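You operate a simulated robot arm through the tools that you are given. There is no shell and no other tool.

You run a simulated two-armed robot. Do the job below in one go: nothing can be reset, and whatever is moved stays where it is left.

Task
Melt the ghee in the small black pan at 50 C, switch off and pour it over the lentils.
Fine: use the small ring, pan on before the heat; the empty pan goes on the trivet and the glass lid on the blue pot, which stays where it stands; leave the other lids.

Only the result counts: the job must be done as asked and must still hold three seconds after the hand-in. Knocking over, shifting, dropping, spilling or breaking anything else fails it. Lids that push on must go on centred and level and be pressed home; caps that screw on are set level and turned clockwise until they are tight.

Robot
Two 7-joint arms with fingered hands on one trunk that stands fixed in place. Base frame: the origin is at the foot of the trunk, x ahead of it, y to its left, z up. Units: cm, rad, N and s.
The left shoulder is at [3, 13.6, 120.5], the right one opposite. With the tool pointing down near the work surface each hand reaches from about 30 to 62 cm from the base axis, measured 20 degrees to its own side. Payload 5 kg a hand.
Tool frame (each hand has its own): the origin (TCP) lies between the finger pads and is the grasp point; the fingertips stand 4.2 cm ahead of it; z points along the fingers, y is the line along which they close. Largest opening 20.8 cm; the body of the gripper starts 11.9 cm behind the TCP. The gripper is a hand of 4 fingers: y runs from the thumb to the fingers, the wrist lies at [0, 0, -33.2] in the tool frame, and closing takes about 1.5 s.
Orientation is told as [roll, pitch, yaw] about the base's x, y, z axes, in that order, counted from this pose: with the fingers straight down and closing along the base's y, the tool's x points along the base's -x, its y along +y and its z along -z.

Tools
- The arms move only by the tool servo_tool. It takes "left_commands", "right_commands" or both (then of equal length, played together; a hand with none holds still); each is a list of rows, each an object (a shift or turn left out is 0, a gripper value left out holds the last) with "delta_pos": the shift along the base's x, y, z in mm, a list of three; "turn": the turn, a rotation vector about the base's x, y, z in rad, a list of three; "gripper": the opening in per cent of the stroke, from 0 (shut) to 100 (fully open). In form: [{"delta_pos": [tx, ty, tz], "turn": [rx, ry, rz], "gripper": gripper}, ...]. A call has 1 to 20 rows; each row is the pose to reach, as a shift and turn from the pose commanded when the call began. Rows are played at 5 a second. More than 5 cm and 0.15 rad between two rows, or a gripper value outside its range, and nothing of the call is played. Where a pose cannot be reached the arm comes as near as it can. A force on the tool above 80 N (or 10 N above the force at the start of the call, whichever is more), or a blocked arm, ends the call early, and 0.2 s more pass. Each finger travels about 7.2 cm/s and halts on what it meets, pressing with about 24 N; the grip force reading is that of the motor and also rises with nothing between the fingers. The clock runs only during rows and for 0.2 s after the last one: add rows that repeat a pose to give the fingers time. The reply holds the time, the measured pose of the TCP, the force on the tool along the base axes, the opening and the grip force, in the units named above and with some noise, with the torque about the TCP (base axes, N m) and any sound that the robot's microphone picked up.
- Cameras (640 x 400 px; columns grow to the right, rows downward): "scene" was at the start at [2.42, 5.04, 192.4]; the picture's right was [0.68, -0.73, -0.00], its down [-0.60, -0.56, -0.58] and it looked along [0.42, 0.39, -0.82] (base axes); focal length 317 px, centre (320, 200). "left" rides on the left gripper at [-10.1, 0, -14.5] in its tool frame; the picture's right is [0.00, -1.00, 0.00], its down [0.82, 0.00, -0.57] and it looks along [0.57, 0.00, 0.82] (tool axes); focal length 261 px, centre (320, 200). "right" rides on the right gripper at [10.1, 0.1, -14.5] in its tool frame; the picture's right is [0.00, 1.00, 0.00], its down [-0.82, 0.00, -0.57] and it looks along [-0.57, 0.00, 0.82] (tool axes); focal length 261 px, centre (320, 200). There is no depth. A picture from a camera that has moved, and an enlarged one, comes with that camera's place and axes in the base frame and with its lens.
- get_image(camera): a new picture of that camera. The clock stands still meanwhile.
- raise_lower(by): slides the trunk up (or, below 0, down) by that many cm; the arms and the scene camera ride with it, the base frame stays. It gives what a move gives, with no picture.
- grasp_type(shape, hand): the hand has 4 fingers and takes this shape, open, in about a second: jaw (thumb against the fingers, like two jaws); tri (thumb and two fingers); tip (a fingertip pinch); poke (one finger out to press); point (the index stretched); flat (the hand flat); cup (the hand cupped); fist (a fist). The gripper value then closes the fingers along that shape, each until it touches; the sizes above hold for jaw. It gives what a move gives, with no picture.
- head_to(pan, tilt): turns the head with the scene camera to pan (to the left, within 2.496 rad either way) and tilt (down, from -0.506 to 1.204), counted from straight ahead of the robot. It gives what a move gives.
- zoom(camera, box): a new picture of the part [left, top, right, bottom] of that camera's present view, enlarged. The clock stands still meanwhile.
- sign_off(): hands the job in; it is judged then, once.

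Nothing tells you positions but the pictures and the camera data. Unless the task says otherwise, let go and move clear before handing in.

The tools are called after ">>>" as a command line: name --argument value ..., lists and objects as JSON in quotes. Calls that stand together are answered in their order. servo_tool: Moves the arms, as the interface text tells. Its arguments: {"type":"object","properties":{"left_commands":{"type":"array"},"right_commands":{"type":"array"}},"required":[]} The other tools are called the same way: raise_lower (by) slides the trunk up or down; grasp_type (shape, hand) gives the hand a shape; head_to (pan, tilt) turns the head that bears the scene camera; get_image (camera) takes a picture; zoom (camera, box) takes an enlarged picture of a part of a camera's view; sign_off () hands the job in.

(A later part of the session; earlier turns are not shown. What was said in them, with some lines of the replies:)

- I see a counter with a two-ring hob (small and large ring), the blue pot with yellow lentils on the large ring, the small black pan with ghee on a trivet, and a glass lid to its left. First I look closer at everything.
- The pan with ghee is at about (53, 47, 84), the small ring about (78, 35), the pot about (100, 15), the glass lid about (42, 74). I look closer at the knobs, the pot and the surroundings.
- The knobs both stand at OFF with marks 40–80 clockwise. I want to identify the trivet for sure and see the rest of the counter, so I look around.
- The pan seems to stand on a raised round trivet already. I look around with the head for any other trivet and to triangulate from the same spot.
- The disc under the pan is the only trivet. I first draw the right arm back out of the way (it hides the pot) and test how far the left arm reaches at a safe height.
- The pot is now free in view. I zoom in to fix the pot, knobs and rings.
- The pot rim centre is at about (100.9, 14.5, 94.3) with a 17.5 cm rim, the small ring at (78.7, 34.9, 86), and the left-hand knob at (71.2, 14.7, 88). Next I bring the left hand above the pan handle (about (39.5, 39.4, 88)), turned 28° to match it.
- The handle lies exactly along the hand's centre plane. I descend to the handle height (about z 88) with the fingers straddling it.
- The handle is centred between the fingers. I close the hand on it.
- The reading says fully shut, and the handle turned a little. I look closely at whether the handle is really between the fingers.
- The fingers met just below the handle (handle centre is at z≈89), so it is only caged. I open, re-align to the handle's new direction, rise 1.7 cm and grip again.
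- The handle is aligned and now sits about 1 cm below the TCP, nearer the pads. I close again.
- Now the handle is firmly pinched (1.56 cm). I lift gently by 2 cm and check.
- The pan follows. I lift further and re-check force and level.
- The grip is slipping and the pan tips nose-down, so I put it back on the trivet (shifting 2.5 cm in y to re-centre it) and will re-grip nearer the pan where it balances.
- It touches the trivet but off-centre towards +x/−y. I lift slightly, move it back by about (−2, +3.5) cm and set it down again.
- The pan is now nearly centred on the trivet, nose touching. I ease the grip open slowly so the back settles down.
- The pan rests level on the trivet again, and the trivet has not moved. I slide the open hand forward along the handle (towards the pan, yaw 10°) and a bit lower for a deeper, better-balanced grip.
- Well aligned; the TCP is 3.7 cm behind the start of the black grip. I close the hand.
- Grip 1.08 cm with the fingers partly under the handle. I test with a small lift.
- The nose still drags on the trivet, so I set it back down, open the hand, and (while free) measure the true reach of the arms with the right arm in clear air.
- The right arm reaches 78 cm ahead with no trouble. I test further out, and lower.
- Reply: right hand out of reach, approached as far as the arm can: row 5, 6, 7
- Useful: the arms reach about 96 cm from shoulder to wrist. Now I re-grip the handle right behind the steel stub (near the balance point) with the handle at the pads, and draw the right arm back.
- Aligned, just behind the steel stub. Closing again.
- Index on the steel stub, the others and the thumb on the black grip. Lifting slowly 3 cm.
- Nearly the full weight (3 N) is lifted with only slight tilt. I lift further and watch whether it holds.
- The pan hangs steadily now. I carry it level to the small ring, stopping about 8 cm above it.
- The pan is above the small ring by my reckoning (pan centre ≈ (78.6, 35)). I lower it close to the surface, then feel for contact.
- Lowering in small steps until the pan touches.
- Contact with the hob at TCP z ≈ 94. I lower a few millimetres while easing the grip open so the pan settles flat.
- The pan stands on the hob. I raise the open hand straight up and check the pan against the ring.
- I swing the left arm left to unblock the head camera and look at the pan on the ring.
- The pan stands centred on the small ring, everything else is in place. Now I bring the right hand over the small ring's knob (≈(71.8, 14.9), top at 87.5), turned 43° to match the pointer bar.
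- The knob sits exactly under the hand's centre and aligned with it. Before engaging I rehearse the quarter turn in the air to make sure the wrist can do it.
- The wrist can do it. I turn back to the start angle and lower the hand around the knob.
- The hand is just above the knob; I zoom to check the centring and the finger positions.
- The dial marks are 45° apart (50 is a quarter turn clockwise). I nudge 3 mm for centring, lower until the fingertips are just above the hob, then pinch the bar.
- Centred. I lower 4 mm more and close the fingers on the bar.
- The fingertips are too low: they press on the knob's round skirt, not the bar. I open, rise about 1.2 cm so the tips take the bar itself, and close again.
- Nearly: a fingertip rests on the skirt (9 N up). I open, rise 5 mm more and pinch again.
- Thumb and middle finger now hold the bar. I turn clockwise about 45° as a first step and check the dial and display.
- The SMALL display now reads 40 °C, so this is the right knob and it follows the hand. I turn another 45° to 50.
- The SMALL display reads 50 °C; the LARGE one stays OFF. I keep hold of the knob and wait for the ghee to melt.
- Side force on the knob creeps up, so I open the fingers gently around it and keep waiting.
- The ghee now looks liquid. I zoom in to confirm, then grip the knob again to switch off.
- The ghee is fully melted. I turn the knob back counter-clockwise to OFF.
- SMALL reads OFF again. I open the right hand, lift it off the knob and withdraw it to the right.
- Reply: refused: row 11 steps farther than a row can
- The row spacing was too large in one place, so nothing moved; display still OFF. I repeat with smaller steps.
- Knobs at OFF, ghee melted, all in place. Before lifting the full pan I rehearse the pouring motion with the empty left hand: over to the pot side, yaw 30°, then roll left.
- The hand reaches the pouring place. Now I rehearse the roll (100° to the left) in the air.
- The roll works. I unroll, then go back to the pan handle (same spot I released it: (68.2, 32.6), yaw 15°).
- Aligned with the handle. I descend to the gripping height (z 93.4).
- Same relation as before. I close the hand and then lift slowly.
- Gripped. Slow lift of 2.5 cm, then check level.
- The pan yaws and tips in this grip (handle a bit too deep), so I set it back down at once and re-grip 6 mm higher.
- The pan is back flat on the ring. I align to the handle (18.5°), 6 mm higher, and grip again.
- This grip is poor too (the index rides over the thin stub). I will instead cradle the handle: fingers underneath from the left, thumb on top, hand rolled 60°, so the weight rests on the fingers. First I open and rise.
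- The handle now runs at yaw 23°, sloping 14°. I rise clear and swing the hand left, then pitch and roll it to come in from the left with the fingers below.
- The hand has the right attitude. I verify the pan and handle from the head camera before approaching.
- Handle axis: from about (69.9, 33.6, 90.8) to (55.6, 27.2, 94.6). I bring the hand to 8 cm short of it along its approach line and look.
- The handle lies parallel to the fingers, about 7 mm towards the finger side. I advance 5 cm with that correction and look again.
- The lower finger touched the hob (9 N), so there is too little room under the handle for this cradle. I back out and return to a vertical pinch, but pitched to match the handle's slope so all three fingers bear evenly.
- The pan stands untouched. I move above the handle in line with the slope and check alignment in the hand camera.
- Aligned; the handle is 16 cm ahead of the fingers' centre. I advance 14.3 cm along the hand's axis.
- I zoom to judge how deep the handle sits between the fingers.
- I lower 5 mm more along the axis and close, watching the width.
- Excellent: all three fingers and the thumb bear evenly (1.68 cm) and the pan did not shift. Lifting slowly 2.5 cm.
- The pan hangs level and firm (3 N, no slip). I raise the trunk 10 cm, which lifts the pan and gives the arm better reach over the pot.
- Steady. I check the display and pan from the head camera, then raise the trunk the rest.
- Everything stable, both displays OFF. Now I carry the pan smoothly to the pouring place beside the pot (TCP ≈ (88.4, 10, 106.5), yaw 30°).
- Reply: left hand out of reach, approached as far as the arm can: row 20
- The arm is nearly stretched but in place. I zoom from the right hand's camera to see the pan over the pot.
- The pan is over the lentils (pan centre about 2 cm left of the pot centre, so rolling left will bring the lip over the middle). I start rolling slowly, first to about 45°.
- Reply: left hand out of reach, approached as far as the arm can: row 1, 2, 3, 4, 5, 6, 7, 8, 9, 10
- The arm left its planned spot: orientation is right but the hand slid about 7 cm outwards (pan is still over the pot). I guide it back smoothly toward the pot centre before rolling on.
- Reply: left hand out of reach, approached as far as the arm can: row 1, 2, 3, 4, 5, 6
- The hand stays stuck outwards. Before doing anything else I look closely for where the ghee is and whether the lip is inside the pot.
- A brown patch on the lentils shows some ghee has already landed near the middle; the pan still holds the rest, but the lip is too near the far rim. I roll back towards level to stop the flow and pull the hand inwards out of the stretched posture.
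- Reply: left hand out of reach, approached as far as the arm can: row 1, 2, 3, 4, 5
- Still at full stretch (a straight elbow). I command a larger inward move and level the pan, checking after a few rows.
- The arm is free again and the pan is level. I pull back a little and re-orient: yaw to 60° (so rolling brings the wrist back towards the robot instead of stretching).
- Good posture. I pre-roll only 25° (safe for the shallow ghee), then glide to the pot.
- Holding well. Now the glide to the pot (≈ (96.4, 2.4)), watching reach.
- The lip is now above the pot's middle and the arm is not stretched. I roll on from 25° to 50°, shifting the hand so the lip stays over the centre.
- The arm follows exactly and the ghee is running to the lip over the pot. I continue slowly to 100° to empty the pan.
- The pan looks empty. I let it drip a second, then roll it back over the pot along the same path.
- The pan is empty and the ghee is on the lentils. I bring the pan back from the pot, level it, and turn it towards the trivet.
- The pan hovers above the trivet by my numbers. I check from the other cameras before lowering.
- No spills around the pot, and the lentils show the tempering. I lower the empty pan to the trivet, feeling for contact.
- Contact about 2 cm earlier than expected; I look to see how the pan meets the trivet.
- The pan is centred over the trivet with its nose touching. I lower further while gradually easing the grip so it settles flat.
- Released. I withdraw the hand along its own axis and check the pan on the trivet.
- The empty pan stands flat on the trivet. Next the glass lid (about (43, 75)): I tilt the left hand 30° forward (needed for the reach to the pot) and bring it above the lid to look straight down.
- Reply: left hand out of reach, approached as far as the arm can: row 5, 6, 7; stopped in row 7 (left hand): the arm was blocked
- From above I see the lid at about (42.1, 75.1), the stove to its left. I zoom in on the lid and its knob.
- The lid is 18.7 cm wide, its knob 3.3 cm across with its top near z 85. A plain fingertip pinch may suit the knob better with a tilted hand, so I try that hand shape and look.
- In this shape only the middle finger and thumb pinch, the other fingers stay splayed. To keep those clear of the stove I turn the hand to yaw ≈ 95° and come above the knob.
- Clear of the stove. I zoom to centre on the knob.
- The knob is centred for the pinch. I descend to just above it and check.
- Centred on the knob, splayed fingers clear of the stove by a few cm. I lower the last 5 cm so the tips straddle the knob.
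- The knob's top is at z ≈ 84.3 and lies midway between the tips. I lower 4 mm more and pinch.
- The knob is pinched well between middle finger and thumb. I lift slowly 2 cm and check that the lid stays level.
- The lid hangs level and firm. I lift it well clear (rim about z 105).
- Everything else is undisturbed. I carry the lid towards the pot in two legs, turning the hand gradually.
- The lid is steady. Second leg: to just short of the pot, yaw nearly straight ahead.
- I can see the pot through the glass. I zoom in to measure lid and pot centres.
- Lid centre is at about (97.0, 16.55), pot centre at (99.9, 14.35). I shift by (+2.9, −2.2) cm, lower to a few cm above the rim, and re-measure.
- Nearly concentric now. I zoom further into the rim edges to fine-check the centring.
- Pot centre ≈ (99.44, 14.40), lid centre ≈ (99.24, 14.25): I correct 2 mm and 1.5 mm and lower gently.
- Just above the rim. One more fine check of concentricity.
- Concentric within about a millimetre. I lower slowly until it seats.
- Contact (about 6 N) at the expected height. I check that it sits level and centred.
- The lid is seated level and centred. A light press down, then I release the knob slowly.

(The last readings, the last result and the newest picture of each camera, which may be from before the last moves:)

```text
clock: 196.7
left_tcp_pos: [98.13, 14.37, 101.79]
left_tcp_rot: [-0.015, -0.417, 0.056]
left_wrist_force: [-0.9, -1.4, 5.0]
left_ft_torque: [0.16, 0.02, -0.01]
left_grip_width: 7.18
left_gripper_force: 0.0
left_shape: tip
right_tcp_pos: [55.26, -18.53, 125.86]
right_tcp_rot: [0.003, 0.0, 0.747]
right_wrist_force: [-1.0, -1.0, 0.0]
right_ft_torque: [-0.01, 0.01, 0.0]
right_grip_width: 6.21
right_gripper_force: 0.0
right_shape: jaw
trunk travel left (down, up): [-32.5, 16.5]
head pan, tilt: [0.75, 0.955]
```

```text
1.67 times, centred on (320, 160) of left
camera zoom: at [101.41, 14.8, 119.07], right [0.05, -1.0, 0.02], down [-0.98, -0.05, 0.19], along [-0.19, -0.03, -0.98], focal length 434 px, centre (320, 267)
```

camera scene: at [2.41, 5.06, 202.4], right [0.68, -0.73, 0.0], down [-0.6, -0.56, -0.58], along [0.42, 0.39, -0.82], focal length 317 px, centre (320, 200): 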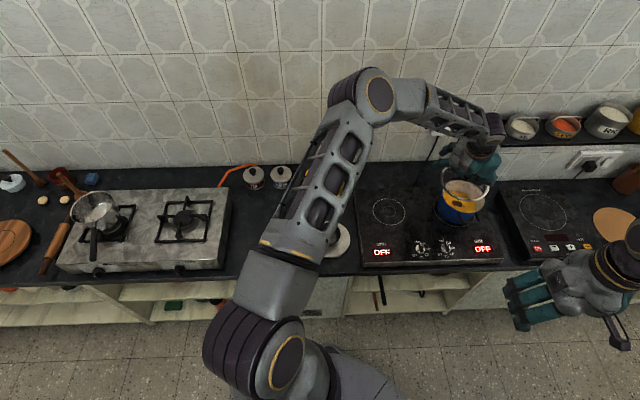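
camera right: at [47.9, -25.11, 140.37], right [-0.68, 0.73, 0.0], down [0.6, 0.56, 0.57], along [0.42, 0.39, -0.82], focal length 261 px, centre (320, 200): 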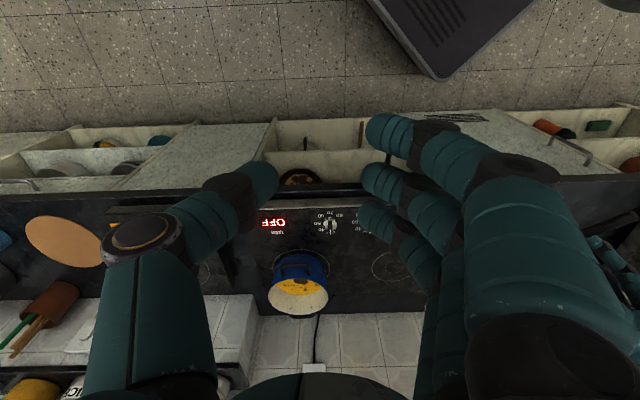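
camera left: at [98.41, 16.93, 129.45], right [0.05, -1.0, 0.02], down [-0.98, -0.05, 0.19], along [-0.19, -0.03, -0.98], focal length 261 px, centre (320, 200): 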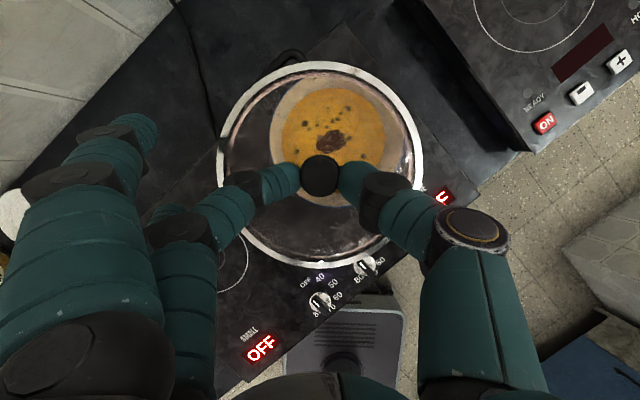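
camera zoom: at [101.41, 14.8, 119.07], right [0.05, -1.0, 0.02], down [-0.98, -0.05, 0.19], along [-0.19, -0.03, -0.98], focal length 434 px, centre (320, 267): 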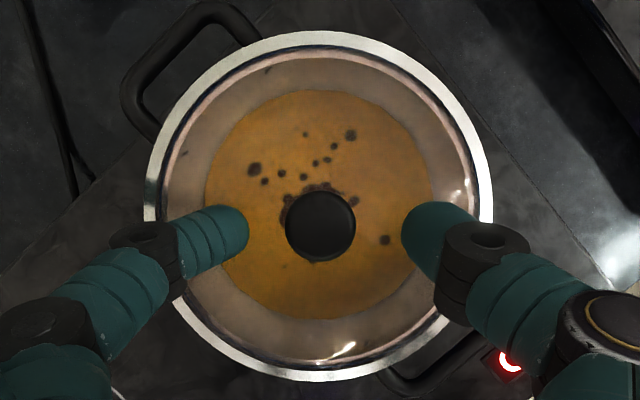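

The knob is free. I lift the hand straight up and back.

>>> servo_tool --left_commands '[{"delta_pos": [0, 0, 6]}, {"delta_pos": [0, 0, 16]}, {"delta_pos": [0, 0, 36]}, {"delta_pos": [0, 0, 66]}, {"delta_pos": [0, 0, 100]}, {"delta_pos": [-10, 5, 135]}, {"delta_pos": [-40, 20, 160]}, {"delta_pos": [-75, 45, 175]}, {"delta_pos": [-110, 75, 180]}, {"delta_pos": [-145, 105, 180]}, {"delta_pos": [-180, 135, 180]}, {"delta_pos": [-215, 165, 180]}, {"delta_pos": [-250, 195, 180]}, {"delta_pos": [-280, 225, 180]}, {"delta_pos": [-280, 225, 180]}]'

>>> get_image --camera "scene"

>>> zoom --camera "scene" --box '[420, 160, 510, 240]'

>>> zoom --camera "right" --box '[250, 220, 370, 340]'

```text
clock: 199.9
left_tcp_pos: [70.33, 36.79, 119.85]
left_tcp_rot: [-0.015, -0.417, 0.055]
left_wrist_force: [0.9, -0.2, 0.6]
left_ft_torque: [0.06, 0.02, -0.02]
left_grip_width: 7.45
left_gripper_force: 0.0
left_shape: tip
right_tcp_pos: [55.32, -18.6, 125.78]
right_tcp_rot: [0.002, 0.003, 0.749]
right_wrist_force: [1.0, 0.1, 0.0]
right_ft_torque: [0.05, 0.11, 0.02]
right_grip_width: 6.19
right_gripper_force: 0.1
right_shape: jaw
trunk travel left (down, up): [-32.5, 16.5]
head pan, tilt: [0.75, 0.955]
```

```text
taken
camera scene: at [2.6, 4.92, 202.4], right [0.68, -0.73, 0.0], down [-0.6, -0.56, -0.58], along [0.42, 0.39, -0.82], focal length 317 px, centre (320, 200)
```

scene: 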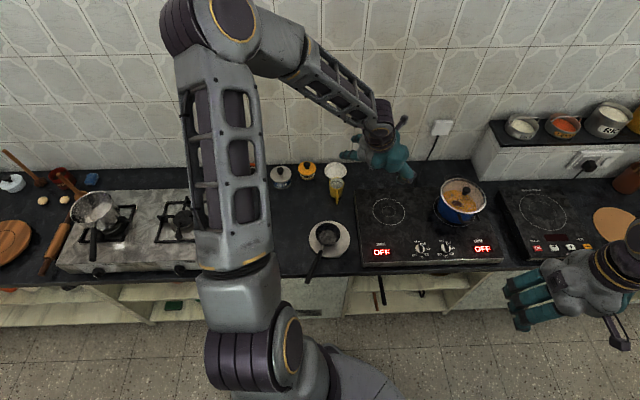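

```text
5.00 times, centred on (465, 200) of scene
camera zoom: at [2.6, 4.92, 202.4], right [0.68, -0.73, 0.0], down [-0.6, -0.56, -0.58], along [0.42, 0.39, -0.82], focal length 1587 px, centre (-405, 200)
```

zoom: 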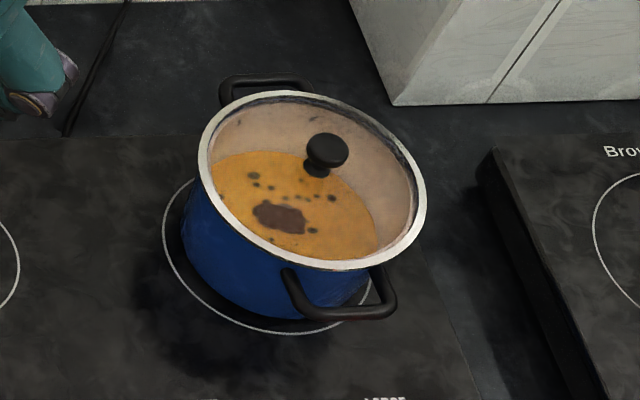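

```text
3.33 times, centred on (310, 280) of right
camera zoom: at [47.97, -25.35, 140.3], right [-0.68, 0.74, 0.0], down [0.61, 0.55, 0.57], along [0.42, 0.39, -0.82], focal length 869 px, centre (353, -67)
```

zoom: 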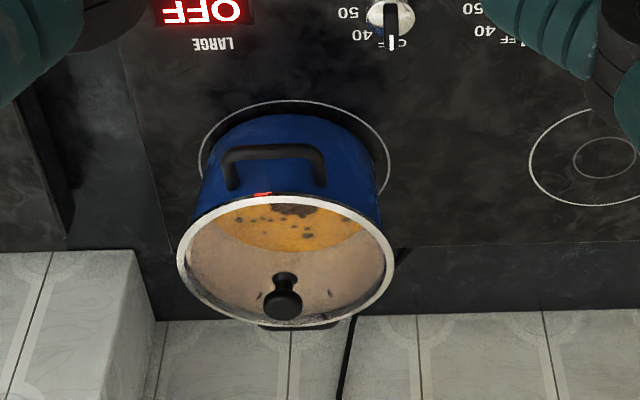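

The lid sits centred and level on the pot. I do a final check of the hob, the pan on the trivet, and the surroundings.

>>> zoom --camera "scene" --box '[280, 150, 520, 290]'

>>> zoom --camera "scene" --box '[290, 200, 370, 280]'

>>> get_image --camera "left"

>>> zoom --camera "scene" --box '[410, 150, 520, 270]'

```text
2.67 times, centred on (400, 220) of scene
camera zoom: at [2.6, 4.92, 202.4], right [0.68, -0.73, 0.0], down [-0.6, -0.56, -0.58], along [0.42, 0.39, -0.82], focal length 846 px, centre (107, 147)
```

zoom: 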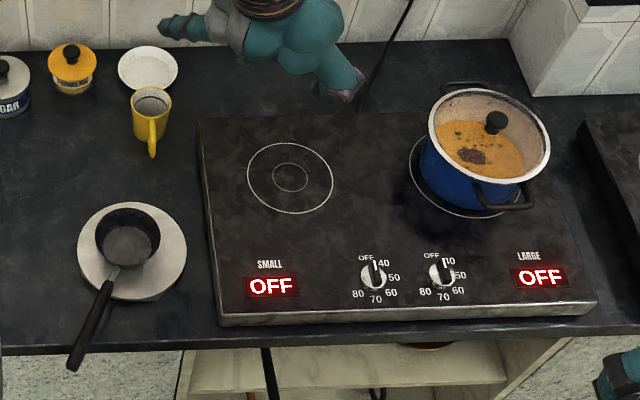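

```text
5.00 times, centred on (330, 240) of scene
camera zoom: at [2.6, 4.92, 202.4], right [0.68, -0.73, 0.0], down [-0.6, -0.56, -0.58], along [0.42, 0.39, -0.82], focal length 1587 px, centre (270, 0)
```

zoom: 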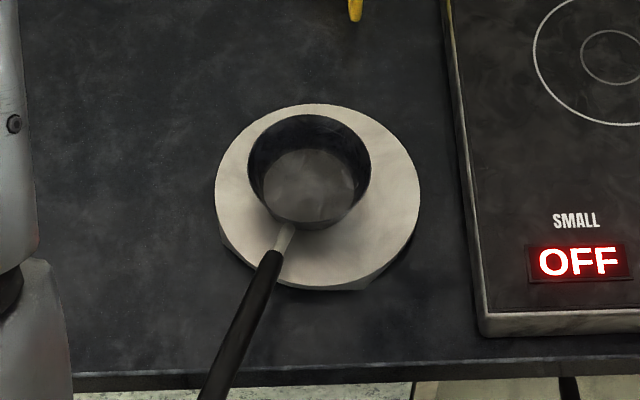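

```text
taken
camera left: at [73.57, 37.19, 137.12], right [0.05, -1.0, 0.02], down [-0.98, -0.05, 0.19], along [-0.19, -0.03, -0.98], focal length 261 px, centre (320, 200)
```

left: 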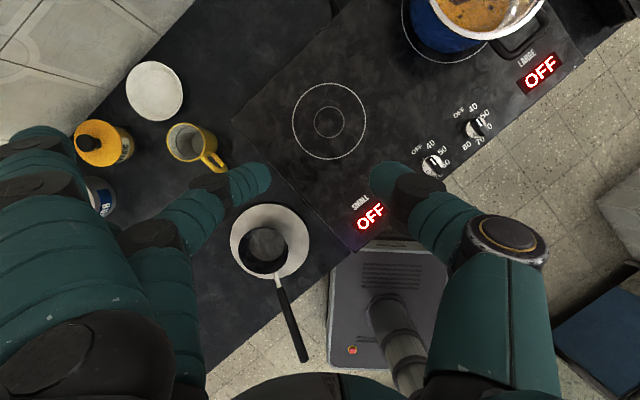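

```text
3.33 times, centred on (465, 210) of scene
camera zoom: at [2.6, 4.92, 202.4], right [0.68, -0.73, 0.0], down [-0.6, -0.56, -0.58], along [0.42, 0.39, -0.82], focal length 1058 px, centre (-163, 167)
```

zoom: 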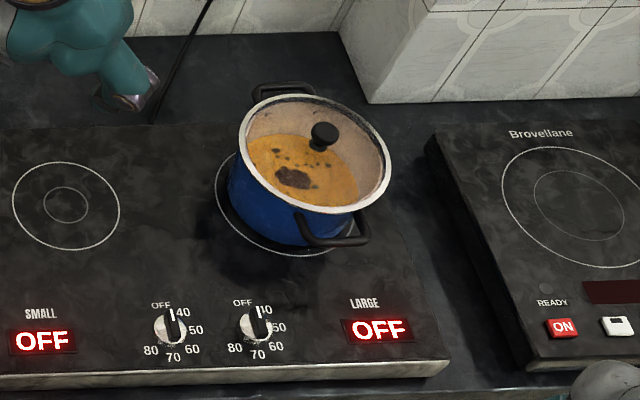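

The job is finished, so I hand it in. The small ring reads OFF and the ghee is on the lentils. The empty pan stands flat on the trivet, the glass lid is centred and level on the blue pot, and both hands are clear with no spills in view.

>>> sign_off

```text
The job is handed in.
```

I've handed the job in. The ghee is melted and poured over the lentils, and both rings read OFF.

- **Melting:** I put the pan on the small ring before turning on the heat. I set the ring to 50 °C, waited until the ghee was liquid, and switched it off before lifting the pan.
- **Pouring:** It took two tries. On the first, my arm reached full stretch partway through the tilt and the pan drifted towards the pot's far rim. I pulled back, came in from a different angle, and emptied the pan over the middle of the pot. I saw no ghee outside the pot in the camera pictures.
- **Pan:** The empty pan stands flat on the trivet, slightly off-centre but fully on it. It took several grips to lift it securely, and in some of them it tipped a little and shifted on the trivet or the ring before I set it back. During one of these tries a finger pressed lightly on the hob.
- **Lid:** The glass lid is on the blue pot, level and centred to within about 1 mm by my measurement, and I pressed it down lightly.
- **Everything else:** The pot stayed where it was. I didn't touch the other lids, and the nearby items look undisturbed in the final pictures.
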